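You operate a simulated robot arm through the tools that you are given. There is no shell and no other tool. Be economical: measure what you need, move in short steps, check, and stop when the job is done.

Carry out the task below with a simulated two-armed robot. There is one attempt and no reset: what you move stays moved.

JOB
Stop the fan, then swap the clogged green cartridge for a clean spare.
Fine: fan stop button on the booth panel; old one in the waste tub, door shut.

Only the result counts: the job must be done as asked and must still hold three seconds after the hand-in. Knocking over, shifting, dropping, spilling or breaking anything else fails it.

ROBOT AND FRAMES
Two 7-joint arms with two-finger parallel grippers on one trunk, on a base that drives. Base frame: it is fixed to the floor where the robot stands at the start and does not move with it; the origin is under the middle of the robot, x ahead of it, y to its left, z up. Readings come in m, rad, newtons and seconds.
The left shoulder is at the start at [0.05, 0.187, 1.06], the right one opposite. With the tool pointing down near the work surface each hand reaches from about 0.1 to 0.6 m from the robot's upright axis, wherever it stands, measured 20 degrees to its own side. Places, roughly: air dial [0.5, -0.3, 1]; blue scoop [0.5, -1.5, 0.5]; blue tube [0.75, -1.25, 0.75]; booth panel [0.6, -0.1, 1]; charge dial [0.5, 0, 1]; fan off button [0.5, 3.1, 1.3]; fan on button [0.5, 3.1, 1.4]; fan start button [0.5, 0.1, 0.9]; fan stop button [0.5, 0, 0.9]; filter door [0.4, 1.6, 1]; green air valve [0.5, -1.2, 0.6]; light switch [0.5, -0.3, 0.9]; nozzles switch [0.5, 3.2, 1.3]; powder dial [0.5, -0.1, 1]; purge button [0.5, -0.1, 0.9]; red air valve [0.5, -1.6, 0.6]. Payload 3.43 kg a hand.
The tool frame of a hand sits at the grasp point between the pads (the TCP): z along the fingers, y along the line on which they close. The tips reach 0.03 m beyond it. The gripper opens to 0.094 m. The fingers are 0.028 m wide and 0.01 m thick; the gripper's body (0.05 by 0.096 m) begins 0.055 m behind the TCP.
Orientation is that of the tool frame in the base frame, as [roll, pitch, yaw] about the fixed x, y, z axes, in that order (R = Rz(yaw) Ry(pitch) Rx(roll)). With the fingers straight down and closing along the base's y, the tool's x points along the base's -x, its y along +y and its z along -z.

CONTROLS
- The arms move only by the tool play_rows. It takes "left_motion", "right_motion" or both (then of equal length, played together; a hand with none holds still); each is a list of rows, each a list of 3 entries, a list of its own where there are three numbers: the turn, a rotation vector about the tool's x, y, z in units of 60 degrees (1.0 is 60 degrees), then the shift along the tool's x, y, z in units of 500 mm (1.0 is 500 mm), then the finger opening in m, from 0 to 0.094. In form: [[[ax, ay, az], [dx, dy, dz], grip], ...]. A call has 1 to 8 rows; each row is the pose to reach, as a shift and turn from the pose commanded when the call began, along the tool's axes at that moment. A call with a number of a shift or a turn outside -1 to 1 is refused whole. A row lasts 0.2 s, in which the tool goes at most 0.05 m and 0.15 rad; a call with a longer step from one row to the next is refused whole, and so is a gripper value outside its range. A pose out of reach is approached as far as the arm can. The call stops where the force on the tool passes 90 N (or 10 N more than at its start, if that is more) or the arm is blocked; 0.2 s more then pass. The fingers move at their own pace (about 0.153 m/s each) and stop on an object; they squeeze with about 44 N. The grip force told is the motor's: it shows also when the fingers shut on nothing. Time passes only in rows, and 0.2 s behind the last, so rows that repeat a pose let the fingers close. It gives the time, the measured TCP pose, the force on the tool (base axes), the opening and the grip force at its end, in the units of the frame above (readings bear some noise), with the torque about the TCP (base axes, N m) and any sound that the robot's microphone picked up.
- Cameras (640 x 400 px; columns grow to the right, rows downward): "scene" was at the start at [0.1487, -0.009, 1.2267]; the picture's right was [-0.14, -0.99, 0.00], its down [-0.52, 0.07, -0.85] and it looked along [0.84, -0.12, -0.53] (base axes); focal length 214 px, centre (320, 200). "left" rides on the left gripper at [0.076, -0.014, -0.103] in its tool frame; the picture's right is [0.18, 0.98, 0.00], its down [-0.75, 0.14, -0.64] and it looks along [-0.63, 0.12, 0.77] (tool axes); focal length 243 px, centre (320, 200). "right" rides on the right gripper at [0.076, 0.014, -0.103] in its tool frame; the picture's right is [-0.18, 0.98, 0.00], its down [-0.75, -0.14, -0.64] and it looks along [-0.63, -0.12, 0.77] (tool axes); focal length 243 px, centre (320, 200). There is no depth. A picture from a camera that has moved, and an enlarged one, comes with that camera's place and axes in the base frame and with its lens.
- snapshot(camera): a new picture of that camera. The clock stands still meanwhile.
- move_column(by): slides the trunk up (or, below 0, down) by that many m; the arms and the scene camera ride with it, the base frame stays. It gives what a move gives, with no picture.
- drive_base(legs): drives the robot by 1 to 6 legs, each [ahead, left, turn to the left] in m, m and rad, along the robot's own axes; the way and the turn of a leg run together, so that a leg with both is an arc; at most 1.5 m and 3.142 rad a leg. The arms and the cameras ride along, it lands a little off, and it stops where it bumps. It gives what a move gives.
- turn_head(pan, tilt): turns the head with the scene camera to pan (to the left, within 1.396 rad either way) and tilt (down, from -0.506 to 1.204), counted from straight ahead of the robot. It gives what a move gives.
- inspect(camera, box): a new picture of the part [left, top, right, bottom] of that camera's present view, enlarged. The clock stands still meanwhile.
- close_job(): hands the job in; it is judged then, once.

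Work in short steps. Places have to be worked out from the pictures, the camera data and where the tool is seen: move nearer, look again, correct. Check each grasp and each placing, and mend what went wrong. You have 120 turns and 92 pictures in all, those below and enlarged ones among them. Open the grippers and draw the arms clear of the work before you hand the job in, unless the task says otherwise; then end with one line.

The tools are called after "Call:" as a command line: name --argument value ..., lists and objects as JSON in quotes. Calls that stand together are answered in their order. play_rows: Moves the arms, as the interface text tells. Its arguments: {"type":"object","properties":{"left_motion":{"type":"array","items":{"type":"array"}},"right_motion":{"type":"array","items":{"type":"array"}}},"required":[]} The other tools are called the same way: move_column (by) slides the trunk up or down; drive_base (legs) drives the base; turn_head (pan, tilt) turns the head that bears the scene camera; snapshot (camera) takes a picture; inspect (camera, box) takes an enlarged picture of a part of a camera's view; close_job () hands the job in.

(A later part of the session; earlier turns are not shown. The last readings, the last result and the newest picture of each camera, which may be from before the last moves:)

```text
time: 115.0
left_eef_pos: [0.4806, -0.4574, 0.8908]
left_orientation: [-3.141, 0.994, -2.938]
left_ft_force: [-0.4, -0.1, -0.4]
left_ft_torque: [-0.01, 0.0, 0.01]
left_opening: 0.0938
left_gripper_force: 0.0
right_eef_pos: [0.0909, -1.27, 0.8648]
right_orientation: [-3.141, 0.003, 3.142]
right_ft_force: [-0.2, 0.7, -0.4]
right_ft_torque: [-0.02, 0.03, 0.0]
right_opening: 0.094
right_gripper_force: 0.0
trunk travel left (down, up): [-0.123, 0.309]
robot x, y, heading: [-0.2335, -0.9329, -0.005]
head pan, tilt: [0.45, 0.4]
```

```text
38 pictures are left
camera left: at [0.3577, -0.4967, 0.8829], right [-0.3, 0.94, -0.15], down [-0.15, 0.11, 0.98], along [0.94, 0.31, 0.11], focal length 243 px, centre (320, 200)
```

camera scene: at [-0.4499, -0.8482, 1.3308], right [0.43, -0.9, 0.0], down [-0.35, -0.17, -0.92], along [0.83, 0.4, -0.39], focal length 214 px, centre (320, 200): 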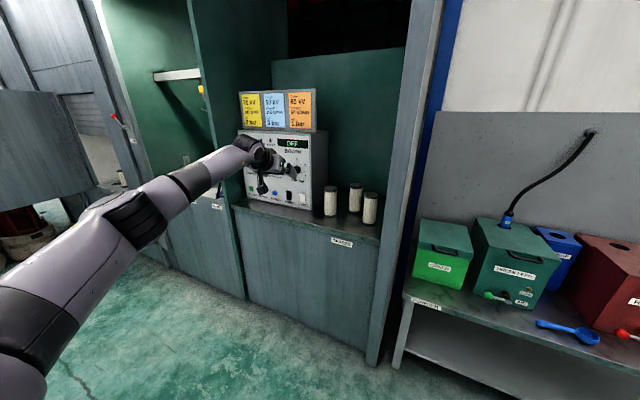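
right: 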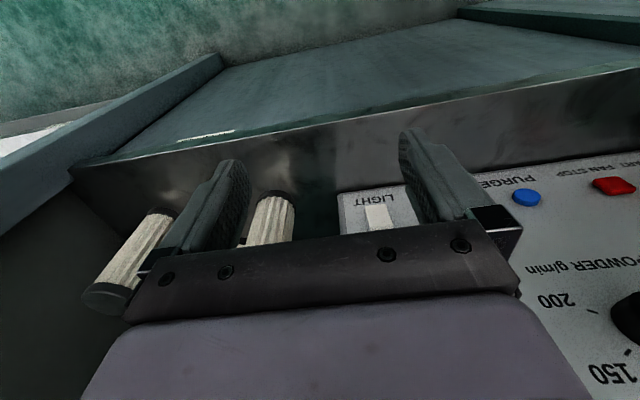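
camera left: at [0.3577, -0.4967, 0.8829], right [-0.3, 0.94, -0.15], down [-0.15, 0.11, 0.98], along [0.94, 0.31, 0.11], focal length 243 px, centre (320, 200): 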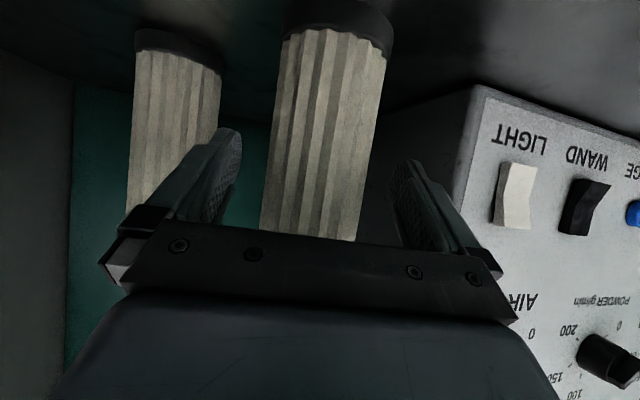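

The spare appears about 2 cm deeper than the green one did at its grasp. I go 2 cm further and close.

Call:
drive_base --legs '[[0.02, 0.003, 0]]'

Call:
play_rows --left_motion '[[[0, 0, 0], [0, 0, 0], 0.08], [[0, 0, 0], [0, 0, 0], 0.06], [[0, 0, 0], [0, 0, 0], 0.0], [[0, 0, 0], [0, 0, 0], 0.0], [[0, 0, 0], [0, 0, 0], 0.0]]'

Call:
snapshot --camera "left"

```text
time: 115.8
left_eef_pos: [0.4998, -0.4541, 0.8916]
left_orientation: [3.141, 0.995, -2.94]
left_ft_force: [-0.4, 0.3, 0.6]
left_ft_torque: [-0.02, 0.0, -0.01]
left_opening: 0.0937
left_gripper_force: 0.1
right_eef_pos: [0.1109, -1.2675, 0.8632]
right_orientation: [3.141, 0.001, 3.14]
right_ft_force: [0.3, -0.1, -0.1]
right_ft_torque: [0.0, 0.0, -0.02]
right_opening: 0.0938
right_gripper_force: 0.1
trunk travel left (down, up): [-0.123, 0.309]
robot x, y, heading: [-0.214, -0.927, -0.002]
head pan, tilt: [0.45, 0.4]
```

```text
time: 117.0
left_eef_pos: [0.5004, -0.4543, 0.892]
left_orientation: [3.141, 0.995, -2.938]
left_ft_force: [0.9, 1.0, 0.5]
left_ft_torque: [0.03, -0.01, -0.01]
left_opening: 0.0699
left_gripper_force: 43.7
right_eef_pos: [0.111, -1.268, 0.8636]
right_orientation: [3.141, 0.002, -3.141]
right_ft_force: [-0.4, -0.7, 0.0]
right_ft_torque: [0.0, -0.01, -0.02]
right_opening: 0.0942
right_gripper_force: 0.0
trunk travel left (down, up): [-0.123, 0.309]
robot x, y, heading: [-0.2163, -0.9246, -0.001]
head pan, tilt: [0.45, 0.4]
```

```text
37 pictures are left
camera left: at [0.3774, -0.4935, 0.8829], right [-0.3, 0.94, -0.15], down [-0.15, 0.11, 0.98], along [0.94, 0.31, 0.11], focal length 243 px, centre (320, 200)
```

left: 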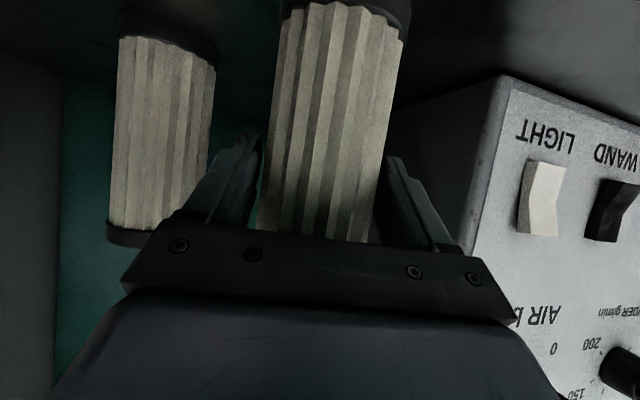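

The spare is gripped at 70 mm with nearly the same grasp as the green one. I lift with the trunk and back away.

Call:
move_column --by 0.1

Call:
drive_base --legs '[[-0.38, 0, 0], [0, 1.0, 0], [0, 0.93, 0]]'

Call:
turn_head --pan 0.55 --tilt 0.55

Call:
snapshot --camera "scene"

```text
time: 118.3
left_eef_pos: [0.5005, -0.4545, 0.9925]
left_orientation: [3.14, 0.992, -2.94]
left_ft_force: [-0.4, -0.1, -3.0]
left_ft_torque: [0.02, 0.0, -0.01]
left_opening: 0.0705
left_gripper_force: 44.0
right_eef_pos: [0.1113, -1.2689, 0.9636]
right_orientation: [-3.141, 0.001, -3.14]
right_ft_force: [1.0, 0.5, -0.8]
right_ft_torque: [0.02, -0.02, 0.03]
right_opening: 0.0942
right_gripper_force: 0.1
trunk travel left (down, up): [-0.223, 0.209]
robot x, y, heading: [-0.212, -0.9264, -0.001]
head pan, tilt: [0.45, 0.4]
```

```text
time: 129.9
left_eef_pos: [0.1401, 1.4591, 0.9905]
left_orientation: [-3.14, 0.994, -2.948]
left_ft_force: [0.2, -0.9, -2.1]
left_ft_torque: [0.0, 0.04, -0.03]
left_opening: 0.0699
left_gripper_force: 43.8
right_eef_pos: [-0.2547, 0.6487, 0.9646]
right_orientation: [3.141, 0.002, 3.134]
right_ft_force: [0.2, -0.1, -0.2]
right_ft_torque: [-0.01, 0.02, 0.01]
right_opening: 0.0939
right_gripper_force: 0.0
trunk travel left (down, up): [-0.223, 0.209]
robot x, y, heading: [-0.5757, 0.9929, -0.008]
head pan, tilt: [0.45, 0.4]
```

```text
time: 130.6
left_eef_pos: [0.1413, 1.4601, 0.991]
left_orientation: [3.141, 0.993, -2.947]
left_ft_force: [-0.2, -0.2, -2.2]
left_ft_torque: [-0.04, 0.02, 0.0]
left_opening: 0.0701
left_gripper_force: 44.0
right_eef_pos: [-0.2546, 0.6489, 0.9632]
right_orientation: [-3.141, 0.002, 3.133]
right_ft_force: [0.7, -0.5, 0.7]
right_ft_torque: [-0.01, -0.01, 0.03]
right_opening: 0.0941
right_gripper_force: 0.1
trunk travel left (down, up): [-0.223, 0.209]
robot x, y, heading: [-0.5787, 0.9925, -0.011]
head pan, tilt: [0.55, 0.55]
```

```text
36 pictures are left
camera scene: at [-0.4405, 1.0417, 1.1751], right [0.51, -0.86, 0.0], down [-0.45, -0.27, -0.85], along [0.73, 0.44, -0.52], focal length 214 px, centre (320, 200)
```

scene: 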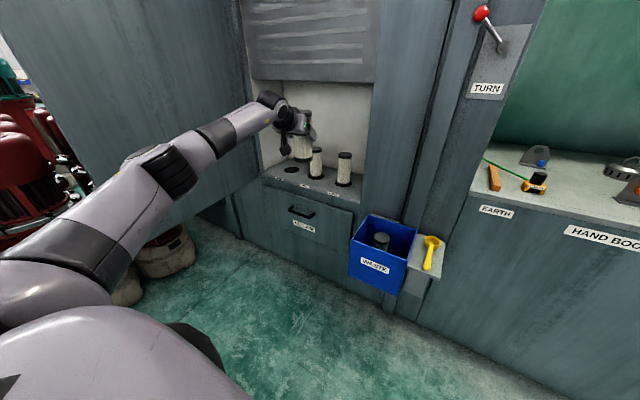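

I lower the trunk to carrying height, move the hand to y≈1.787 outside the opening, and then partway in.

Call:
move_column --by -0.14

Call:
drive_base --legs '[[0.06, 0.325, 0.01], [0.2, 0, 0]]'

Call:
snapshot --camera "left"

Call:
inspect --camera "scene" --box '[220, 60, 420, 220]'

```text
time: 132.3
left_eef_pos: [0.1409, 1.4602, 0.851]
left_orientation: [3.141, 0.994, -2.949]
left_ft_force: [-0.2, -0.2, -2.5]
left_ft_torque: [-0.03, 0.04, 0.03]
left_opening: 0.0698
left_gripper_force: 44.4
right_eef_pos: [-0.2545, 0.6496, 0.8245]
right_orientation: [3.141, 0.002, 3.133]
right_ft_force: [-0.1, 0.4, -0.3]
right_ft_torque: [0.0, 0.02, -0.04]
right_opening: 0.094
right_gripper_force: 0.2
trunk travel left (down, up): [-0.083, 0.349]
robot x, y, heading: [-0.576, 0.9938, -0.009]
head pan, tilt: [0.55, 0.55]
```

```text
time: 135.7
left_eef_pos: [0.4008, 1.7876, 0.8522]
left_orientation: [-3.141, 0.995, -2.939]
left_ft_force: [-0.9, -0.3, -2.7]
left_ft_torque: [0.01, 0.03, 0.01]
left_opening: 0.0694
left_gripper_force: 43.7
right_eef_pos: [0.0115, 0.9742, 0.8239]
right_orientation: [3.141, 0.002, -3.141]
right_ft_force: [0.5, -0.2, 0.7]
right_ft_torque: [0.0, 0.0, -0.02]
right_opening: 0.0938
right_gripper_force: 0.0
trunk travel left (down, up): [-0.083, 0.349]
robot x, y, heading: [-0.3168, 1.318, -0.002]
head pan, tilt: [0.55, 0.55]
```

```text
35 pictures are left
camera left: at [0.2763, 1.7491, 0.8426], right [-0.3, 0.94, -0.15], down [-0.15, 0.11, 0.98], along [0.94, 0.32, 0.11], focal length 243 px, centre (320, 200)
```

left: 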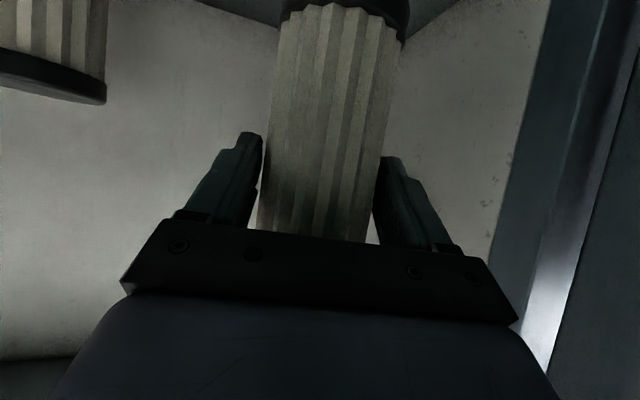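

```text
2.50 times, centred on (320, 140) of scene
camera zoom: at [-0.1788, 1.3646, 1.0351], right [0.52, -0.85, 0.0], down [-0.45, -0.27, -0.85], along [0.73, 0.44, -0.52], focal length 536 px, centre (320, 350)
```

zoom: 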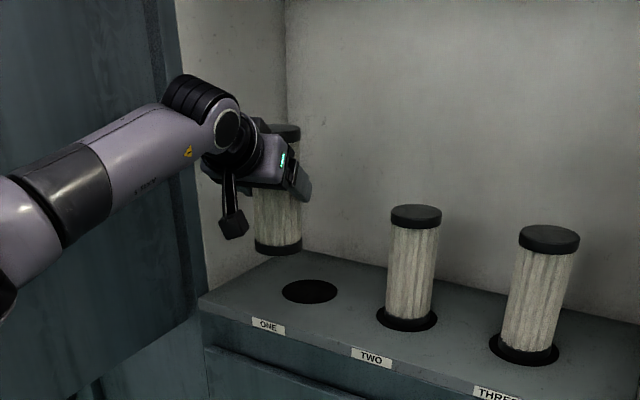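

The socket is an 85 mm recess, so the 70 mm cartridge has a few mm of margin. I drive ahead 7.4 cm to be over it.

Call:
drive_base --legs '[[0.075, 0, 0]]'

Call:
inspect --camera "scene" --box '[220, 60, 420, 220]'

Call:
snapshot --camera "left"

```text
time: 136.7
left_eef_pos: [0.4725, 1.7887, 0.8522]
left_orientation: [-3.141, 0.994, -2.938]
left_ft_force: [-0.7, 0.1, -3.9]
left_ft_torque: [0.02, 0.03, 0.04]
left_opening: 0.0697
left_gripper_force: 43.1
right_eef_pos: [0.0851, 0.9736, 0.8237]
right_orientation: [-3.141, 0.001, -3.14]
right_ft_force: [-0.1, -0.3, 0.0]
right_ft_torque: [0.04, -0.01, -0.03]
right_opening: 0.0942
right_gripper_force: 0.0
trunk travel left (down, up): [-0.083, 0.349]
robot x, y, heading: [-0.2413, 1.317, -0.003]
head pan, tilt: [0.55, 0.55]
```

```text
2.50 times, centred on (320, 140) of scene
camera zoom: at [-0.1047, 1.3645, 1.0351], right [0.52, -0.85, 0.0], down [-0.45, -0.27, -0.85], along [0.73, 0.44, -0.52], focal length 536 px, centre (320, 350)
```

zoom: 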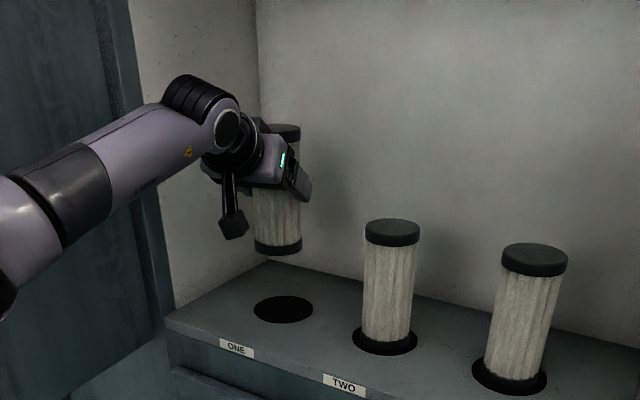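

```text
32 pictures are left
camera left: at [0.3505, 1.7488, 0.8427], right [-0.3, 0.94, -0.15], down [-0.15, 0.11, 0.98], along [0.94, 0.32, 0.11], focal length 243 px, centre (320, 200)
```

left: 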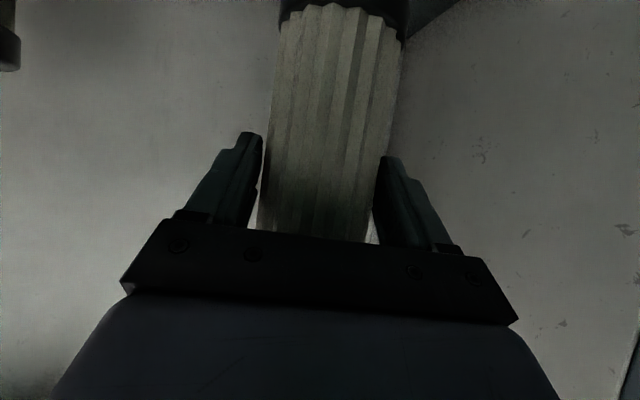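

The cartridge bottom (≈[0.493, 1.794]) is right above the socket (≈[0.495, 1.793]). I lower it 8.5 cm with the arm.

Call:
play_rows --left_motion '[[[0, 0, 0], [0.042, 0, 0.027], 0.0], [[0, 0, 0], [0.084, 0, 0.054], 0.0], [[0, 0, 0], [0.117, 0, 0.076], 0.0], [[0, 0, 0], [0.142, 0, 0.093], 0.0]]'

Call:
inspect --camera "scene" --box '[220, 80, 380, 200]'

```text
time: 137.7
left_eef_pos: [0.4739, 1.7884, 0.767]
left_orientation: [-3.141, 0.995, -2.937]
left_ft_force: [-0.1, -0.5, -2.1]
left_ft_torque: [0.0, 0.06, -0.04]
left_opening: 0.0695
left_gripper_force: 43.9
right_eef_pos: [0.0851, 0.9736, 0.8228]
right_orientation: [3.141, 0.002, -3.139]
right_ft_force: [-0.6, -1.0, 0.0]
right_ft_torque: [0.03, -0.02, 0.04]
right_opening: 0.0939
right_gripper_force: 0.0
trunk travel left (down, up): [-0.083, 0.349]
robot x, y, heading: [-0.2405, 1.3181, -0.004]
head pan, tilt: [0.55, 0.55]
```

```text
3.33 times, centred on (300, 140) of scene
camera zoom: at [-0.1047, 1.3645, 1.0351], right [0.52, -0.85, 0.0], down [-0.45, -0.27, -0.85], along [0.73, 0.44, -0.52], focal length 715 px, centre (387, 400)
```

zoom: 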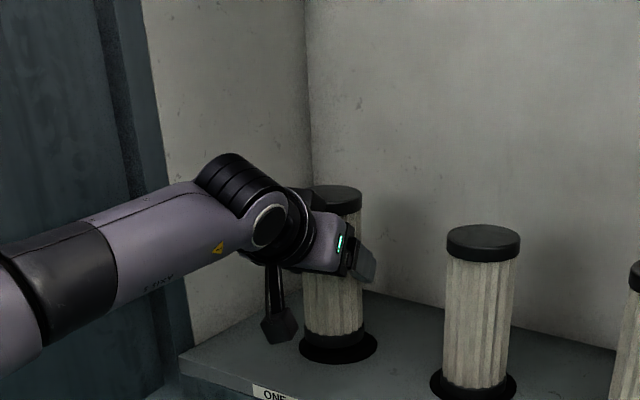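

It is still centred. I lower in small steps until it seats.

Call:
play_rows --left_motion '[[[0, 0, 0], [0.0134, 0, 0.0087], 0.0], [[0, 0, 0], [0.0218, 0, 0.0142], 0.0], [[0, 0, 0], [0.0285, 0, 0.0185], 0.0]]'

Call:
inspect --camera "scene" --box '[220, 80, 380, 200]'

```text
time: 138.5
left_eef_pos: [0.4732, 1.7881, 0.7511]
left_orientation: [-3.139, 0.999, -2.939]
left_ft_force: [0.5, 0.5, 3.3]
left_ft_torque: [-0.01, 0.23, -0.01]
left_opening: 0.0696
left_gripper_force: 44.2
right_eef_pos: [0.0844, 0.9735, 0.824]
right_orientation: [3.141, 0.003, -3.14]
right_ft_force: [1.0, -0.2, 0.8]
right_ft_torque: [0.01, -0.01, -0.03]
right_opening: 0.0941
right_gripper_force: 0.0
trunk travel left (down, up): [-0.083, 0.349]
robot x, y, heading: [-0.2434, 1.309, 0.0]
head pan, tilt: [0.55, 0.55]
```

```text
3.33 times, centred on (300, 140) of scene
camera zoom: at [-0.1052, 1.3642, 1.0353], right [0.52, -0.85, 0.0], down [-0.45, -0.27, -0.85], along [0.73, 0.44, -0.52], focal length 715 px, centre (387, 400)
```

zoom: 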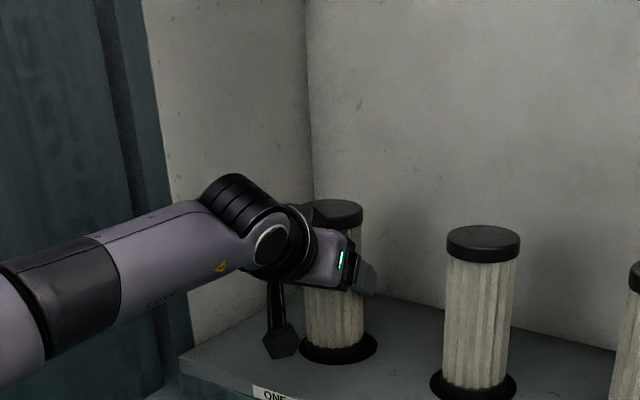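

First contact (about +5 N) came at the expected height. I press a few mm to see whether it is firmly seated.

Call:
play_rows --left_motion '[[[0, 0, 0], [0.006, 0, 0.004], 0.0], [[0, 0, 0], [0.006, 0, 0.004], 0.0]]'

```text
time: 139.1
left_eef_pos: [0.4734, 1.7878, 0.7525]
left_orientation: [-3.14, 1.005, -2.937]
left_ft_force: [-2.1, 2.6, 17.0]
left_ft_torque: [0.05, 0.56, -0.05]
left_opening: 0.0695
left_gripper_force: 43.7
right_eef_pos: [0.084, 0.9738, 0.8237]
right_orientation: [3.141, 0.003, -3.14]
right_ft_force: [0.7, 0.7, -0.4]
right_ft_torque: [0.02, -0.01, 0.01]
right_opening: 0.0939
right_gripper_force: 0.0
trunk travel left (down, up): [-0.083, 0.349]
robot x, y, heading: [-0.239, 1.3167, -0.002]
head pan, tilt: [0.55, 0.55]
```

Firm at 17 N, so it is seated. I release by opening fully and check.

Call:
play_rows --left_motion '[[[0, 0, 0], [-0.004, 0, -0.003], 0.0], [[0, 0, 0], [-0.004, 0, -0.003], 0.08], [[0, 0, 0], [-0.004, 0, -0.003], 0.094], [[0, 0, 0], [-0.004, 0, -0.003], 0.094]]'

Call:
snapshot --camera "left"

```text
time: 140.1
left_eef_pos: [0.4729, 1.7868, 0.7482]
left_orientation: [-3.141, 0.993, -2.939]
left_ft_force: [0.1, -0.3, 0.5]
left_ft_torque: [0.0, 0.02, 0.03]
left_opening: 0.094
left_gripper_force: 0.0
right_eef_pos: [0.0859, 0.9742, 0.8247]
right_orientation: [-3.14, 0.001, -3.138]
right_ft_force: [0.1, -0.6, 0.4]
right_ft_torque: [0.02, -0.01, -0.03]
right_opening: 0.0938
right_gripper_force: 0.1
trunk travel left (down, up): [-0.083, 0.349]
robot x, y, heading: [-0.2403, 1.3144, -0.004]
head pan, tilt: [0.55, 0.55]
```

```text
29 pictures are left
camera left: at [0.3504, 1.7484, 0.74], right [-0.3, 0.94, -0.15], down [-0.15, 0.11, 0.98], along [0.94, 0.32, 0.11], focal length 243 px, centre (320, 200)
```

left: 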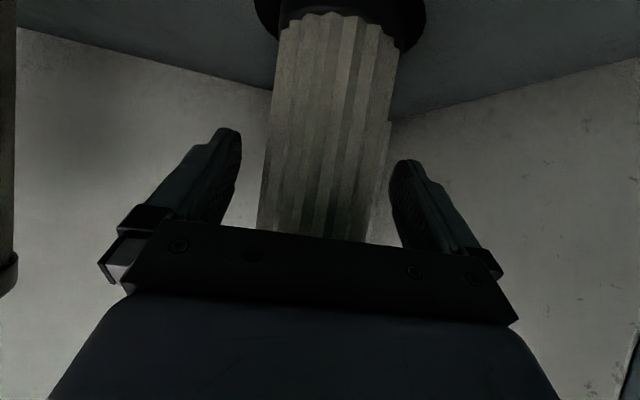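

It stands free between the open fingers. I back straight out and compare the three cartridges.

Call:
drive_base --legs '[[-0.22, 0, 0], [0, -0.35, 0]]'

Call:
inspect --camera "scene" --box '[220, 60, 420, 220]'

```text
time: 143.6
left_eef_pos: [0.2541, 1.4347, 0.7484]
left_orientation: [3.141, 0.995, -2.942]
left_ft_force: [-0.5, -0.5, 0.9]
left_ft_torque: [-0.01, 0.0, 0.01]
left_opening: 0.0941
left_gripper_force: 0.0
right_eef_pos: [-0.1386, 0.6232, 0.8249]
right_orientation: [3.14, 0.001, 3.139]
right_ft_force: [-0.3, 0.3, 0.2]
right_ft_torque: [0.02, 0.04, 0.0]
right_opening: 0.094
right_gripper_force: 0.0
trunk travel left (down, up): [-0.083, 0.349]
robot x, y, heading: [-0.4613, 0.9682, -0.001]
head pan, tilt: [0.55, 0.55]
```

```text
2.50 times, centred on (320, 140) of scene
camera zoom: at [-0.3264, 1.0146, 1.0352], right [0.52, -0.86, 0.0], down [-0.45, -0.27, -0.85], along [0.73, 0.44, -0.52], focal length 536 px, centre (320, 350)
```

zoom: 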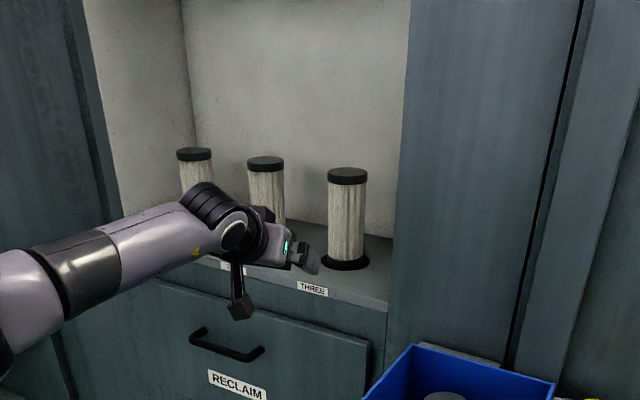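

All three cartridges stand level in their sockets. Now the door: I back away and look at where its free edge is, closing the fingers.

Call:
drive_base --legs '[[-0.5, 0, 0]]'

Call:
play_rows --left_motion '[[[0, 0, 0], [-0.06, 0, -0.04], 0.05], [[0, 0, 0], [-0.12, 0, -0.08], 0.0], [[0, 0, 0], [-0.17, 0, -0.11], 0.0]]'

Call:
turn_head --pan 0.6 --tilt 0.4

Call:
snapshot --camera "scene"

```text
time: 146.6
left_eef_pos: [-0.2462, 1.4409, 0.7494]
left_orientation: [3.141, 0.995, -2.94]
left_ft_force: [0.7, 0.5, -0.2]
left_ft_torque: [-0.02, 0.01, -0.02]
left_opening: 0.094
left_gripper_force: 0.0
right_eef_pos: [-0.6356, 0.6282, 0.8239]
right_orientation: [-3.141, 0.001, -3.141]
right_ft_force: [0.2, 0.3, 0.6]
right_ft_torque: [-0.01, 0.02, -0.02]
right_opening: 0.0939
right_gripper_force: 0.1
trunk travel left (down, up): [-0.083, 0.349]
robot x, y, heading: [-0.9639, 0.9679, -0.0]
head pan, tilt: [0.55, 0.55]
```

```text
time: 147.4
left_eef_pos: [-0.246, 1.4409, 0.8505]
left_orientation: [-3.14, 0.993, -2.938]
left_ft_force: [-0.3, 0.5, 0.2]
left_ft_torque: [-0.02, 0.03, 0.0]
left_opening: 0.0
left_gripper_force: 33.0
right_eef_pos: [-0.6348, 0.6277, 0.8239]
right_orientation: [3.141, 0.002, 3.141]
right_ft_force: [0.7, 0.2, -0.5]
right_ft_torque: [0.02, 0.01, -0.02]
right_opening: 0.0944
right_gripper_force: 0.1
trunk travel left (down, up): [-0.083, 0.349]
robot x, y, heading: [-0.9612, 0.9653, -0.005]
head pan, tilt: [0.55, 0.55]
```

```text
time: 148.1
left_eef_pos: [-0.2478, 1.4398, 0.851]
left_orientation: [-3.14, 0.994, -2.938]
left_ft_force: [-0.4, 0.0, 0.3]
left_ft_torque: [-0.04, 0.0, 0.0]
left_opening: 0.0001
left_gripper_force: 32.9
right_eef_pos: [-0.6355, 0.6283, 0.8243]
right_orientation: [-3.141, 0.002, 3.141]
right_ft_force: [-0.2, -0.3, -1.0]
right_ft_torque: [0.04, 0.0, -0.02]
right_opening: 0.0939
right_gripper_force: 0.1
trunk travel left (down, up): [-0.083, 0.349]
robot x, y, heading: [-0.9617, 0.967, -0.006]
head pan, tilt: [0.6, 0.4]
```

```text
27 pictures are left
camera scene: at [-0.8255, 1.0233, 1.0488], right [0.56, -0.83, 0.0], down [-0.32, -0.22, -0.92], along [0.76, 0.52, -0.39], focal length 214 px, centre (320, 200)
```

scene: 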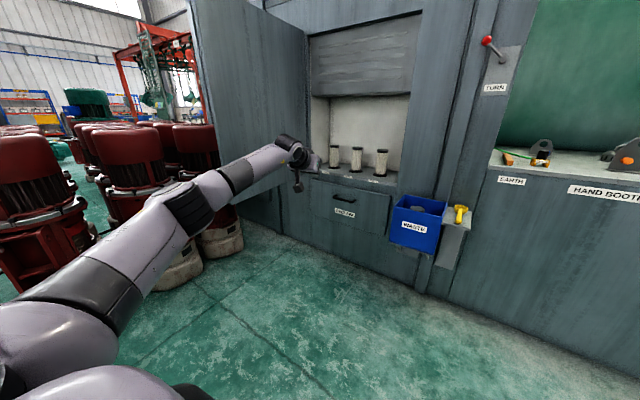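

The door has swung to about 86°: its free edge is near [-0.32, 1.92] and the plate runs along x. I'll straddle that edge with the fingers and draw it shut. First I retract the hand 18 cm and shift left.

Call:
play_rows --left_motion '[[[0, 0, 0], [0.048, 0.018, -0.074], 0.04], [[0, 0, 0], [0.096, 0.036, -0.148], 0.094], [[0, 0, 0], [0.144, 0.054, -0.222], 0.094], [[0, 0, 0], [0.192, 0.072, -0.296], 0.094]]'

Call:
drive_base --legs '[[0, 0.38, 0]]'

Call:
snapshot --camera "left"

Call:
snapshot --camera "scene"

```text
time: 149.1
left_eef_pos: [-0.4266, 1.4414, 0.8492]
left_orientation: [3.141, 0.995, -2.937]
left_ft_force: [0.0, -0.2, 0.1]
left_ft_torque: [0.02, 0.0, 0.0]
left_opening: 0.0941
left_gripper_force: 0.0
right_eef_pos: [-0.6349, 0.6272, 0.8245]
right_orientation: [-3.141, 0.003, 3.141]
right_ft_force: [0.1, 0.3, 0.4]
right_ft_torque: [0.02, 0.0, -0.03]
right_opening: 0.094
right_gripper_force: 0.0
trunk travel left (down, up): [-0.083, 0.349]
robot x, y, heading: [-0.9608, 0.9688, -0.007]
head pan, tilt: [0.6, 0.4]
```

```text
time: 151.5
left_eef_pos: [-0.4273, 1.8177, 0.8503]
left_orientation: [3.14, 0.994, -2.936]
left_ft_force: [-0.9, -0.3, -0.4]
left_ft_torque: [0.02, -0.01, -0.02]
left_opening: 0.0941
left_gripper_force: 0.0
right_eef_pos: [-0.6337, 1.0035, 0.8237]
right_orientation: [3.141, 0.003, -3.14]
right_ft_force: [-0.3, -0.6, 0.4]
right_ft_torque: [-0.07, 0.0, 0.0]
right_opening: 0.0937
right_gripper_force: 0.1
trunk travel left (down, up): [-0.083, 0.349]
robot x, y, heading: [-0.9632, 1.3458, 0.001]
head pan, tilt: [0.6, 0.4]
```

```text
26 pictures are left
camera left: at [-0.5498, 1.7779, 0.8403], right [-0.3, 0.94, -0.15], down [-0.15, 0.11, 0.98], along [0.94, 0.32, 0.11], focal length 243 px, centre (320, 200)
```

left: 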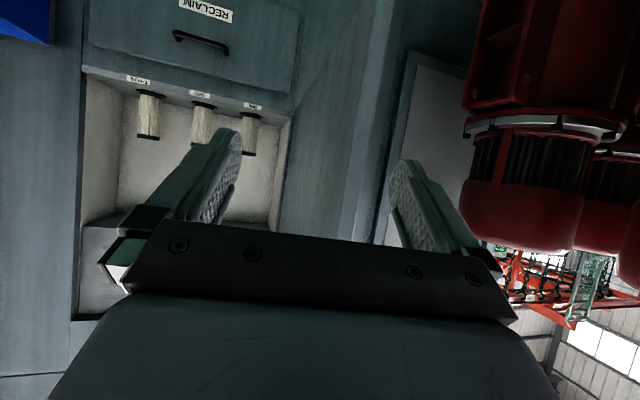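

```text
25 pictures are left
camera scene: at [-0.8249, 1.399, 1.0489], right [0.56, -0.83, 0.0], down [-0.32, -0.22, -0.92], along [0.76, 0.52, -0.39], focal length 214 px, centre (320, 200)
```

scene: 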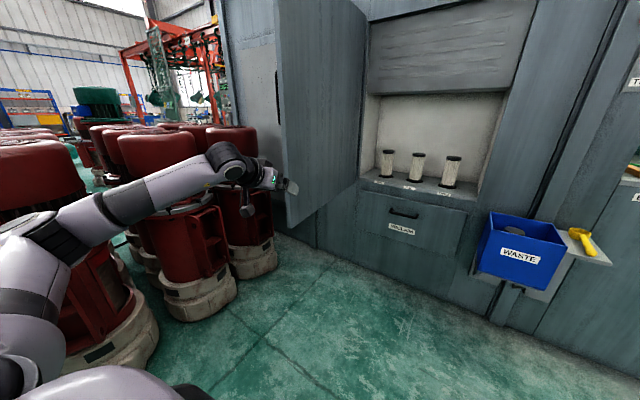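

The door's free edge is at about [-0.316, 1.903], about 4 cm thick, and the drums' fronts are at y≈2.5, clear. I align the fingers with the edge and move in.

Call:
drive_base --legs '[[0, 0.087, 0]]'

Call:
snapshot --camera "left"

```text
time: 152.6
left_eef_pos: [-0.428, 1.9044, 0.8498]
left_orientation: [-3.141, 0.995, -2.937]
left_ft_force: [-0.2, -1.3, -0.5]
left_ft_torque: [-0.03, -0.01, -0.02]
left_opening: 0.0939
left_gripper_force: 0.1
right_eef_pos: [-0.6345, 1.0898, 0.8239]
right_orientation: [3.14, 0.002, -3.138]
right_ft_force: [-0.1, 0.4, 0.1]
right_ft_torque: [0.0, -0.03, -0.05]
right_opening: 0.094
right_gripper_force: 0.2
trunk travel left (down, up): [-0.083, 0.349]
robot x, y, heading: [-0.9636, 1.4314, 0.003]
head pan, tilt: [0.6, 0.4]
```

```text
24 pictures are left
camera left: at [-0.5498, 1.8648, 0.8403], right [-0.3, 0.94, -0.15], down [-0.15, 0.11, 0.98], along [0.94, 0.32, 0.11], focal length 243 px, centre (320, 200)
```

left: 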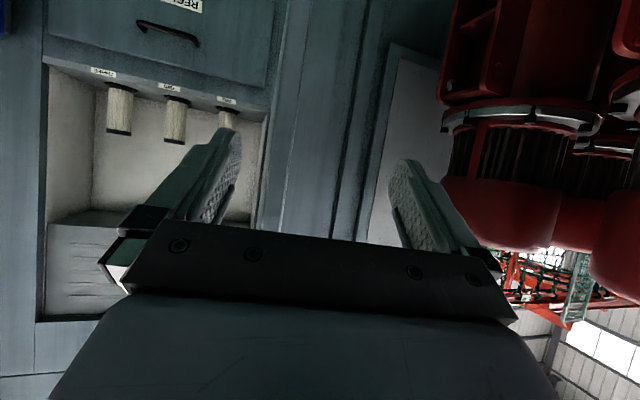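

I zoom to identify the door-edge strip.

Call:
inspect --camera "left" --box '[220, 0, 460, 240]'

Call:
inspect --camera "scene" --box '[180, 80, 380, 240]'

```text
1.67 times, centred on (340, 120) of left
camera zoom: at [-0.5498, 1.8648, 0.8403], right [-0.3, 0.94, -0.15], down [-0.15, 0.11, 0.98], along [0.94, 0.32, 0.11], focal length 404 px, centre (287, 333)
```

zoom: 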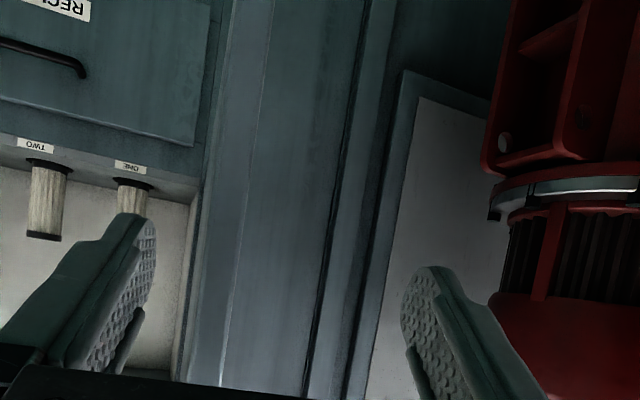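

```text
2.50 times, centred on (280, 160) of scene
camera zoom: at [-0.8248, 1.4858, 1.0489], right [0.56, -0.83, 0.0], down [-0.32, -0.22, -0.92], along [0.76, 0.52, -0.39], focal length 536 px, centre (420, 300)
```

zoom: 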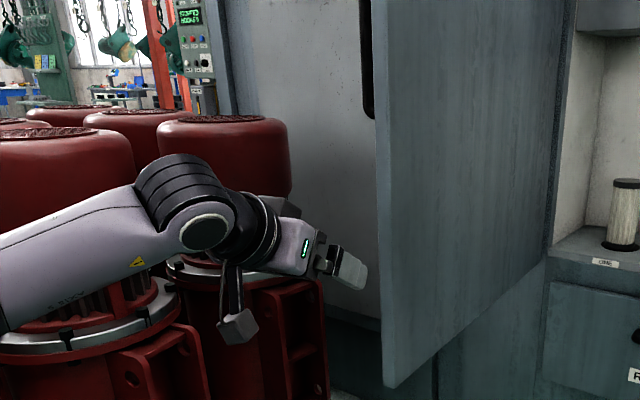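

The edge strip is centred at about [-0.33, 1.897]. I move in to straddle it.

Call:
drive_base --legs '[[0.0, -0.012, 0], [0.088, 0, 0]]'

Call:
snapshot --camera "left"

Call:
inspect --camera "scene" --box '[180, 80, 380, 240]'

```text
time: 154.0
left_eef_pos: [-0.3402, 1.8918, 0.8493]
left_orientation: [3.141, 0.995, -2.935]
left_ft_force: [0.9, -0.2, -0.2]
left_ft_torque: [-0.02, 0.04, -0.01]
left_opening: 0.0941
left_gripper_force: 0.0
right_eef_pos: [-0.5468, 1.0785, 0.8233]
right_orientation: [-3.141, -0.001, -3.137]
right_ft_force: [0.5, 0.5, 0.6]
right_ft_torque: [0.02, 0.01, -0.03]
right_opening: 0.0938
right_gripper_force: 0.1
trunk travel left (down, up): [-0.083, 0.349]
robot x, y, heading: [-0.8756, 1.4176, -0.0]
head pan, tilt: [0.6, 0.4]
```

```text
21 pictures are left
camera left: at [-0.4632, 1.8531, 0.8404], right [-0.3, 0.94, -0.15], down [-0.15, 0.11, 0.98], along [0.94, 0.32, 0.11], focal length 243 px, centre (320, 200)
```

left: 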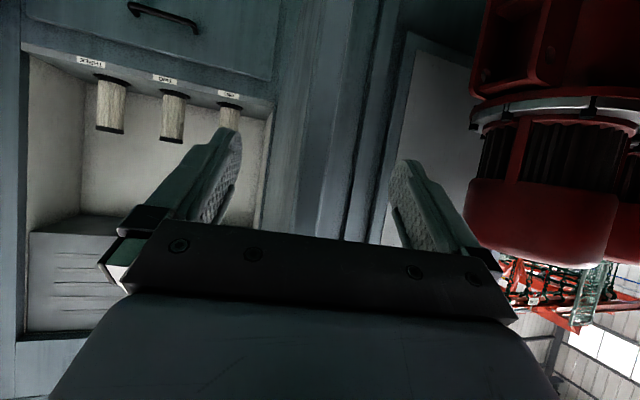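

```text
2.50 times, centred on (280, 160) of scene
camera zoom: at [-0.738, 1.474, 1.0489], right [0.56, -0.83, 0.0], down [-0.32, -0.22, -0.92], along [0.76, 0.52, -0.39], focal length 536 px, centre (420, 300)
```

zoom: 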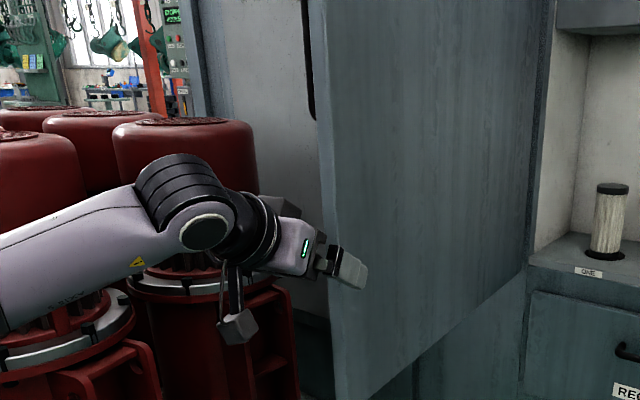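

The right finger is on the inner side of the door and the left one outside. I go 4 cm deeper, then close gently to confirm the grasp of the edge.

Call:
drive_base --legs '[[0.04, 0.005, 0]]'

Call:
play_rows --left_motion '[[[0, 0, 0], [0, 0, 0], 0.07], [[0, 0, 0], [0, 0, 0], 0.05], [[0, 0, 0], [0, 0, 0], 0.03], [[0, 0, 0], [0, 0, 0], 0.01], [[0, 0, 0], [0, 0, 0], 0.0]]'

```text
time: 154.9
left_eef_pos: [-0.3011, 1.8967, 0.8489]
left_orientation: [-3.14, 0.995, -2.937]
left_ft_force: [-0.3, -0.3, -0.1]
left_ft_torque: [-0.01, -0.02, 0.01]
left_opening: 0.0941
left_gripper_force: 0.0
right_eef_pos: [-0.5085, 1.0832, 0.8241]
right_orientation: [-3.14, 0.0, -3.137]
right_ft_force: [0.8, -0.3, 0.9]
right_ft_torque: [0.02, -0.01, 0.01]
right_opening: 0.0941
right_gripper_force: 0.1
trunk travel left (down, up): [-0.083, 0.349]
robot x, y, heading: [-0.8362, 1.4243, -0.003]
head pan, tilt: [0.6, 0.4]
```

```text
time: 156.1
left_eef_pos: [-0.302, 1.8962, 0.85]
left_orientation: [-3.141, 0.994, -2.937]
left_ft_force: [-2.9, -2.6, -0.7]
left_ft_torque: [-0.79, -0.2, -1.48]
left_opening: 0.0273
left_gripper_force: 45.6
right_eef_pos: [-0.5077, 1.0832, 0.8247]
right_orientation: [-3.14, 0.004, -3.137]
right_ft_force: [-1.0, -0.1, 0.3]
right_ft_torque: [-0.01, 0.06, 0.01]
right_opening: 0.0941
right_gripper_force: 0.0
trunk travel left (down, up): [-0.083, 0.349]
robot x, y, heading: [-0.8312, 1.4255, 0.0]
head pan, tilt: [0.6, 0.4]
```

The door edge is gripped at 27 mm. I swing it shut part of the way by driving the base on an arc about the hinge.

Call:
drive_base --legs '[[0.109, -0.241, 0.2]]'

Call:
drive_base --legs '[[0.164, -0.361, 0.3]]'

Call:
snapshot --camera "scene"

```text
time: 157.9
left_eef_pos: [-0.2745, 1.7682, 0.8508]
left_orientation: [-3.138, 0.993, -2.733]
left_ft_force: [-45.5, -14.7, -7.1]
left_ft_torque: [-0.65, -0.22, -1.33]
left_opening: 0.0279
left_gripper_force: 45.2
right_eef_pos: [-0.3152, 0.9278, 0.8248]
right_orientation: [-3.141, 0.006, -2.937]
right_ft_force: [0.3, -0.6, -0.2]
right_ft_torque: [0.01, 0.02, -0.01]
right_opening: 0.0942
right_gripper_force: 0.0
trunk travel left (down, up): [-0.083, 0.349]
robot x, y, heading: [-0.6996, 1.1949, 0.198]
head pan, tilt: [0.6, 0.4]
```

```text
time: 160.4
left_eef_pos: [-0.1911, 1.5895, 0.8501]
left_orientation: [-3.135, 0.989, -2.427]
left_ft_force: [-38.0, -28.0, 0.2]
left_ft_torque: [-0.66, -0.29, -1.61]
left_opening: 0.0285
left_gripper_force: 45.2
right_eef_pos: [0.0243, 0.777, 0.8259]
right_orientation: [3.141, 0.007, -2.631]
right_ft_force: [0.4, 0.1, 0.3]
right_ft_torque: [0.02, 0.0, 0.02]
right_opening: 0.0941
right_gripper_force: 0.1
trunk travel left (down, up): [-0.083, 0.349]
robot x, y, heading: [-0.423, 0.9168, 0.509]
head pan, tilt: [0.6, 0.4]
```

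```text
19 pictures are left
camera scene: at [-0.3332, 1.0307, 1.0495], right [0.89, -0.45, 0.0], down [-0.17, -0.35, -0.92], along [0.41, 0.82, -0.39], focal length 214 px, centre (320, 200)
```

scene: 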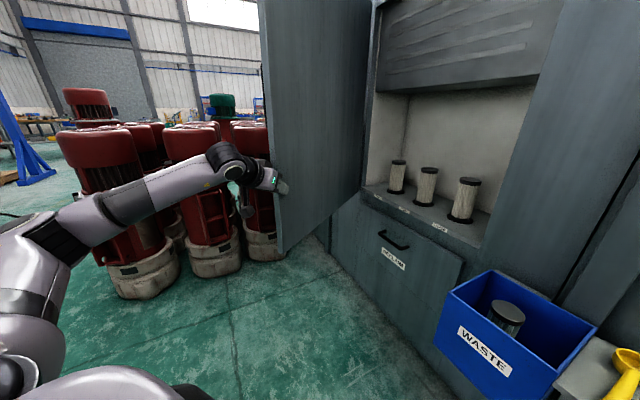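

The door is now at roughly 55°. I release the edge, back off, and go around to the outer face so I can push it shut.

Call:
play_rows --left_motion '[[[0, 0, 0], [0, 0, 0], 0.05], [[0, 0, 0], [0, 0, 0], 0.094], [[0, 0, 0], [0, 0, 0], 0.094]]'

Call:
drive_base --legs '[[-0.2, 0, 0], [-0.121, 0.48, 0], [0, 0, -0.51]]'

Call:
snapshot --camera "scene"

```text
time: 161.2
left_eef_pos: [-0.1884, 1.5911, 0.848]
left_orientation: [-3.139, 0.984, -2.425]
left_ft_force: [-0.2, 0.1, -0.6]
left_ft_torque: [0.02, 0.03, 0.01]
left_opening: 0.0941
left_gripper_force: 0.0
right_eef_pos: [0.0261, 0.7796, 0.825]
right_orientation: [3.141, 0.004, -2.631]
right_ft_force: [0.3, -0.2, 0.3]
right_ft_torque: [-0.02, 0.01, -0.01]
right_opening: 0.0939
right_gripper_force: 0.1
trunk travel left (down, up): [-0.083, 0.349]
robot x, y, heading: [-0.4258, 0.9172, 0.507]
head pan, tilt: [0.6, 0.4]
```

```text
time: 166.8
left_eef_pos: [-0.4056, 1.6555, 0.847]
left_orientation: [-3.137, 0.984, -2.928]
left_ft_force: [0.0, -0.5, 0.0]
left_ft_torque: [0.02, 0.02, 0.0]
left_opening: 0.0939
left_gripper_force: 0.1
right_eef_pos: [-0.6114, 0.8412, 0.824]
right_orientation: [-3.141, 0.003, -3.138]
right_ft_force: [-0.3, -0.7, -0.3]
right_ft_torque: [0.01, 0.02, -0.02]
right_opening: 0.094
right_gripper_force: 0.0
trunk travel left (down, up): [-0.083, 0.349]
robot x, y, heading: [-0.9413, 1.182, 0.002]
head pan, tilt: [0.6, 0.4]
```

```text
18 pictures are left
camera scene: at [-0.8025, 1.2368, 1.0489], right [0.56, -0.83, 0.0], down [-0.32, -0.22, -0.92], along [0.76, 0.52, -0.39], focal length 214 px, centre (320, 200)
```

scene: 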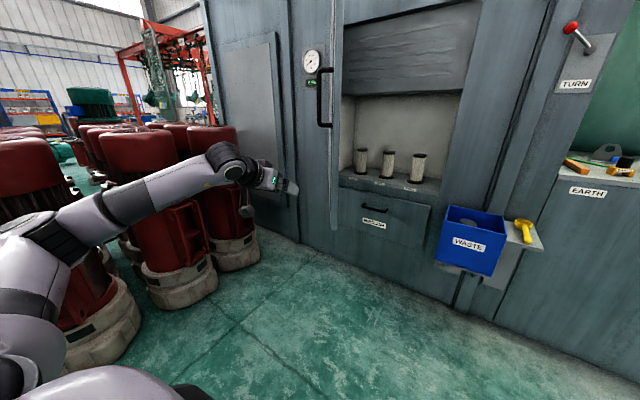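

The door now presents its edge with the handle on my side. I close the fingers and push its outer face forward.

Call:
play_rows --left_motion '[[[0, 0, 0], [0, 0, 0], 0.05], [[0, 0, 0], [0, 0, 0], 0.0], [[0, 0, 0], [0, 0, 0], 0.0]]'

Call:
drive_base --legs '[[0.46, -0.02, 0]]'

Call:
snapshot --camera "scene"

```text
time: 167.6
left_eef_pos: [-0.406, 1.6549, 0.8482]
left_orientation: [-3.138, 0.985, -2.93]
left_ft_force: [0.4, 0.4, 0.2]
left_ft_torque: [0.0, -0.04, -0.03]
left_opening: 0.0
left_gripper_force: 33.7
right_eef_pos: [-0.6115, 0.8416, 0.825]
right_orientation: [3.141, 0.004, -3.138]
right_ft_force: [0.2, -0.5, -0.5]
right_ft_torque: [0.01, 0.02, 0.0]
right_opening: 0.0939
right_gripper_force: 0.0
trunk travel left (down, up): [-0.083, 0.349]
robot x, y, heading: [-0.9366, 1.1808, 0.001]
head pan, tilt: [0.6, 0.4]
```

```text
time: 169.4
left_eef_pos: [-0.1594, 1.6275, 0.8429]
left_orientation: [3.134, 0.971, -2.991]
left_ft_force: [0.0, -0.5, -0.6]
left_ft_torque: [-0.02, 0.01, -0.02]
left_opening: 0.0
left_gripper_force: 32.4
right_eef_pos: [-0.36, 0.8323, 0.8244]
right_orientation: [3.141, 0.003, -3.132]
right_ft_force: [0.8, 0.6, 0.3]
right_ft_torque: [0.01, -0.02, -0.01]
right_opening: 0.094
right_gripper_force: 0.1
trunk travel left (down, up): [-0.083, 0.349]
robot x, y, heading: [-0.6846, 1.1714, 0.003]
head pan, tilt: [0.6, 0.4]
stopped in leg 1: the force on the tool passed its limit (the readings are from after the stop); the commanded pose is now the measured one
```

```text
17 pictures are left
camera scene: at [-0.5536, 1.2264, 1.0489], right [0.57, -0.82, 0.0], down [-0.32, -0.22, -0.92], along [0.76, 0.52, -0.39], focal length 214 px, centre (320, 200)
```

scene: 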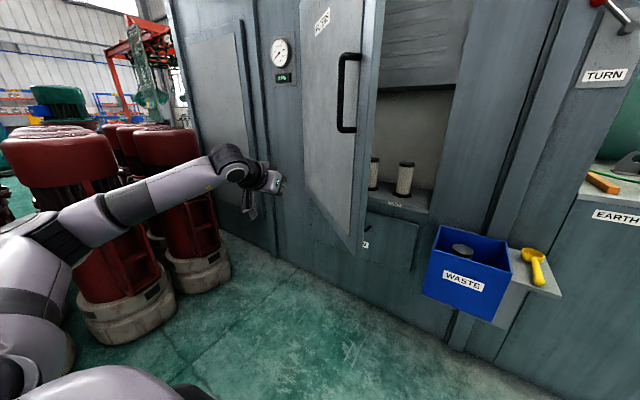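

The impact stopped the drive and nudged the door to about 38°. I continue in short, gentle legs.

Call:
drive_base --legs '[[0.09, -0.05, 0], [0.05, 0, 0], [0.05, 0, 0], [0.05, 0, 0]]'

Call:
snapshot --camera "scene"

```text
time: 172.2
left_eef_pos: [0.0796, 1.5781, 0.844]
left_orientation: [3.134, 0.972, -2.988]
left_ft_force: [-0.3, 0.1, 0.4]
left_ft_torque: [0.04, -0.01, -0.04]
left_opening: 0.0001
left_gripper_force: 32.5
right_eef_pos: [-0.1208, 0.7816, 0.8235]
right_orientation: [3.141, 0.004, -3.132]
right_ft_force: [0.1, -0.2, 0.1]
right_ft_torque: [0.02, 0.01, -0.02]
right_opening: 0.0941
right_gripper_force: 0.0
trunk travel left (down, up): [-0.083, 0.349]
robot x, y, heading: [-0.4505, 1.1206, -0.001]
head pan, tilt: [0.6, 0.4]
```

```text
16 pictures are left
camera scene: at [-0.3132, 1.1772, 1.0489], right [0.57, -0.82, 0.0], down [-0.32, -0.22, -0.92], along [0.76, 0.52, -0.39], focal length 214 px, centre (320, 200)
```

scene: 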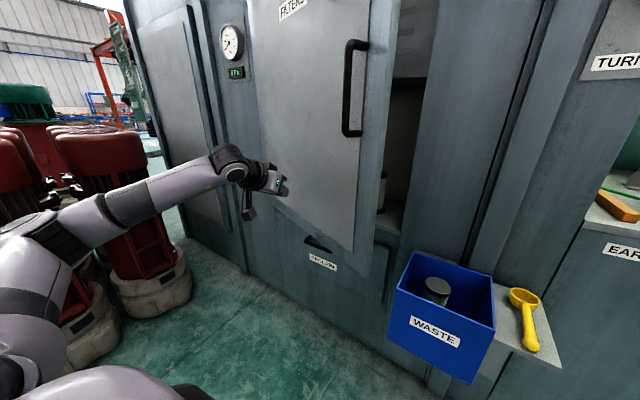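

The door is about 20–25° open now. I continue pushing gently.

Call:
drive_base --legs '[[0.05, -0.03, 0], [0.05, -0.03, 0]]'

Call:
play_rows --left_motion '[[[0, 0, 0], [-0.022, 0, 0.034], 0.0], [[0, 0, 0], [-0.045, 0, 0.068], 0.0], [[0, 0, 0], [-0.067, 0, 0.102], 0.0], [[0, 0, 0], [-0.09, 0, 0.136], 0.0], [[0, 0, 0], [-0.112, 0, 0.17], 0.0], [[0, 0, 0], [-0.134, 0, 0.2], 0.0]]'

Call:
snapshot --camera "scene"

```text
time: 173.7
left_eef_pos: [0.1805, 1.518, 0.8432]
left_orientation: [3.135, 0.972, -2.99]
left_ft_force: [-1.4, 0.3, -0.2]
left_ft_torque: [-0.05, 0.01, 0.0]
left_opening: 0.0
left_gripper_force: 32.6
right_eef_pos: [-0.0218, 0.7235, 0.8246]
right_orientation: [-3.14, 0.003, -3.135]
right_ft_force: [-0.2, 0.1, 0.2]
right_ft_torque: [0.0, -0.03, 0.01]
right_opening: 0.0942
right_gripper_force: 0.0
trunk travel left (down, up): [-0.083, 0.349]
robot x, y, heading: [-0.3511, 1.0645, 0.004]
head pan, tilt: [0.6, 0.4]
```

```text
time: 175.1
left_eef_pos: [0.299, 1.538, 0.842]
left_orientation: [3.135, 0.972, -2.99]
left_ft_force: [0.3, -1.2, 0.4]
left_ft_torque: [0.0, -0.01, -0.03]
left_opening: 0.0
left_gripper_force: 32.9
right_eef_pos: [-0.02, 0.7218, 0.8236]
right_orientation: [-3.141, 0.004, -3.135]
right_ft_force: [-0.6, -0.4, -0.3]
right_ft_torque: [-0.01, -0.01, -0.02]
right_opening: 0.0941
right_gripper_force: 0.1
trunk travel left (down, up): [-0.083, 0.349]
robot x, y, heading: [-0.3467, 1.0607, 0.004]
head pan, tilt: [0.6, 0.4]
```

```text
15 pictures are left
camera scene: at [-0.2132, 1.1174, 1.0489], right [0.57, -0.82, 0.0], down [-0.32, -0.22, -0.92], along [0.76, 0.52, -0.39], focal length 214 px, centre (320, 200)
```

scene: 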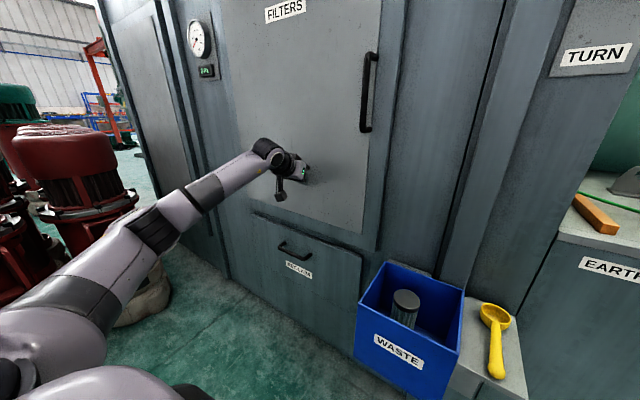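

The door looks almost shut. I push the last 2–3 cm until the force rises.

Call:
play_rows --left_motion '[[[0, 0, 0], [-0.017, 0, 0.025], 0.0], [[0, 0, 0], [-0.034, 0, 0.05], 0.0], [[0, 0, 0], [-0.045, 0, 0.066], 0.0], [[0, 0, 0], [-0.052, 0, 0.077], 0.0]]'

Call:
inspect --camera "scene" --box '[240, 0, 440, 240]'

```text
time: 175.7
left_eef_pos: [0.3151, 1.5414, 0.8428]
left_orientation: [3.137, 0.945, -2.991]
left_ft_force: [-42.7, -12.4, 10.4]
left_ft_torque: [-0.12, -0.05, -0.52]
left_opening: 0.0
left_gripper_force: 33.2
right_eef_pos: [-0.025, 0.7224, 0.8243]
right_orientation: [3.141, 0.009, -3.128]
right_ft_force: [-0.4, -1.1, 0.7]
right_ft_torque: [0.03, -0.04, -0.01]
right_opening: 0.0941
right_gripper_force: 0.1
trunk travel left (down, up): [-0.083, 0.349]
robot x, y, heading: [-0.3478, 1.0579, 0.01]
head pan, tilt: [0.6, 0.4]
stopped in row 3 (left hand): the force on the tool passed its limit (the readings are from after the stop); the commanded pose is now the measured one
```

```text
1.67 times, centred on (340, 120) of scene
camera zoom: at [-0.2193, 1.1162, 1.0499], right [0.57, -0.82, 0.0], down [-0.31, -0.22, -0.92], along [0.76, 0.53, -0.38], focal length 358 px, centre (287, 333)
```

zoom: 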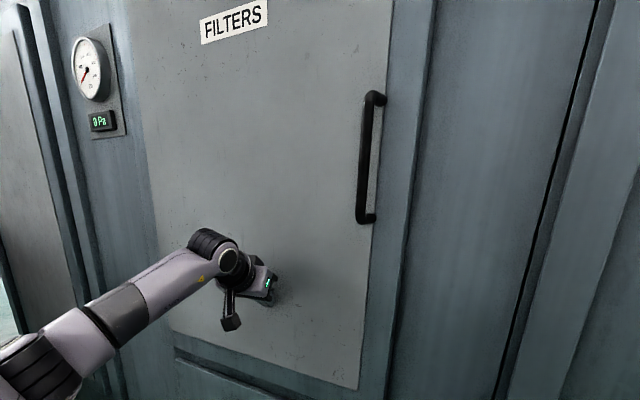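

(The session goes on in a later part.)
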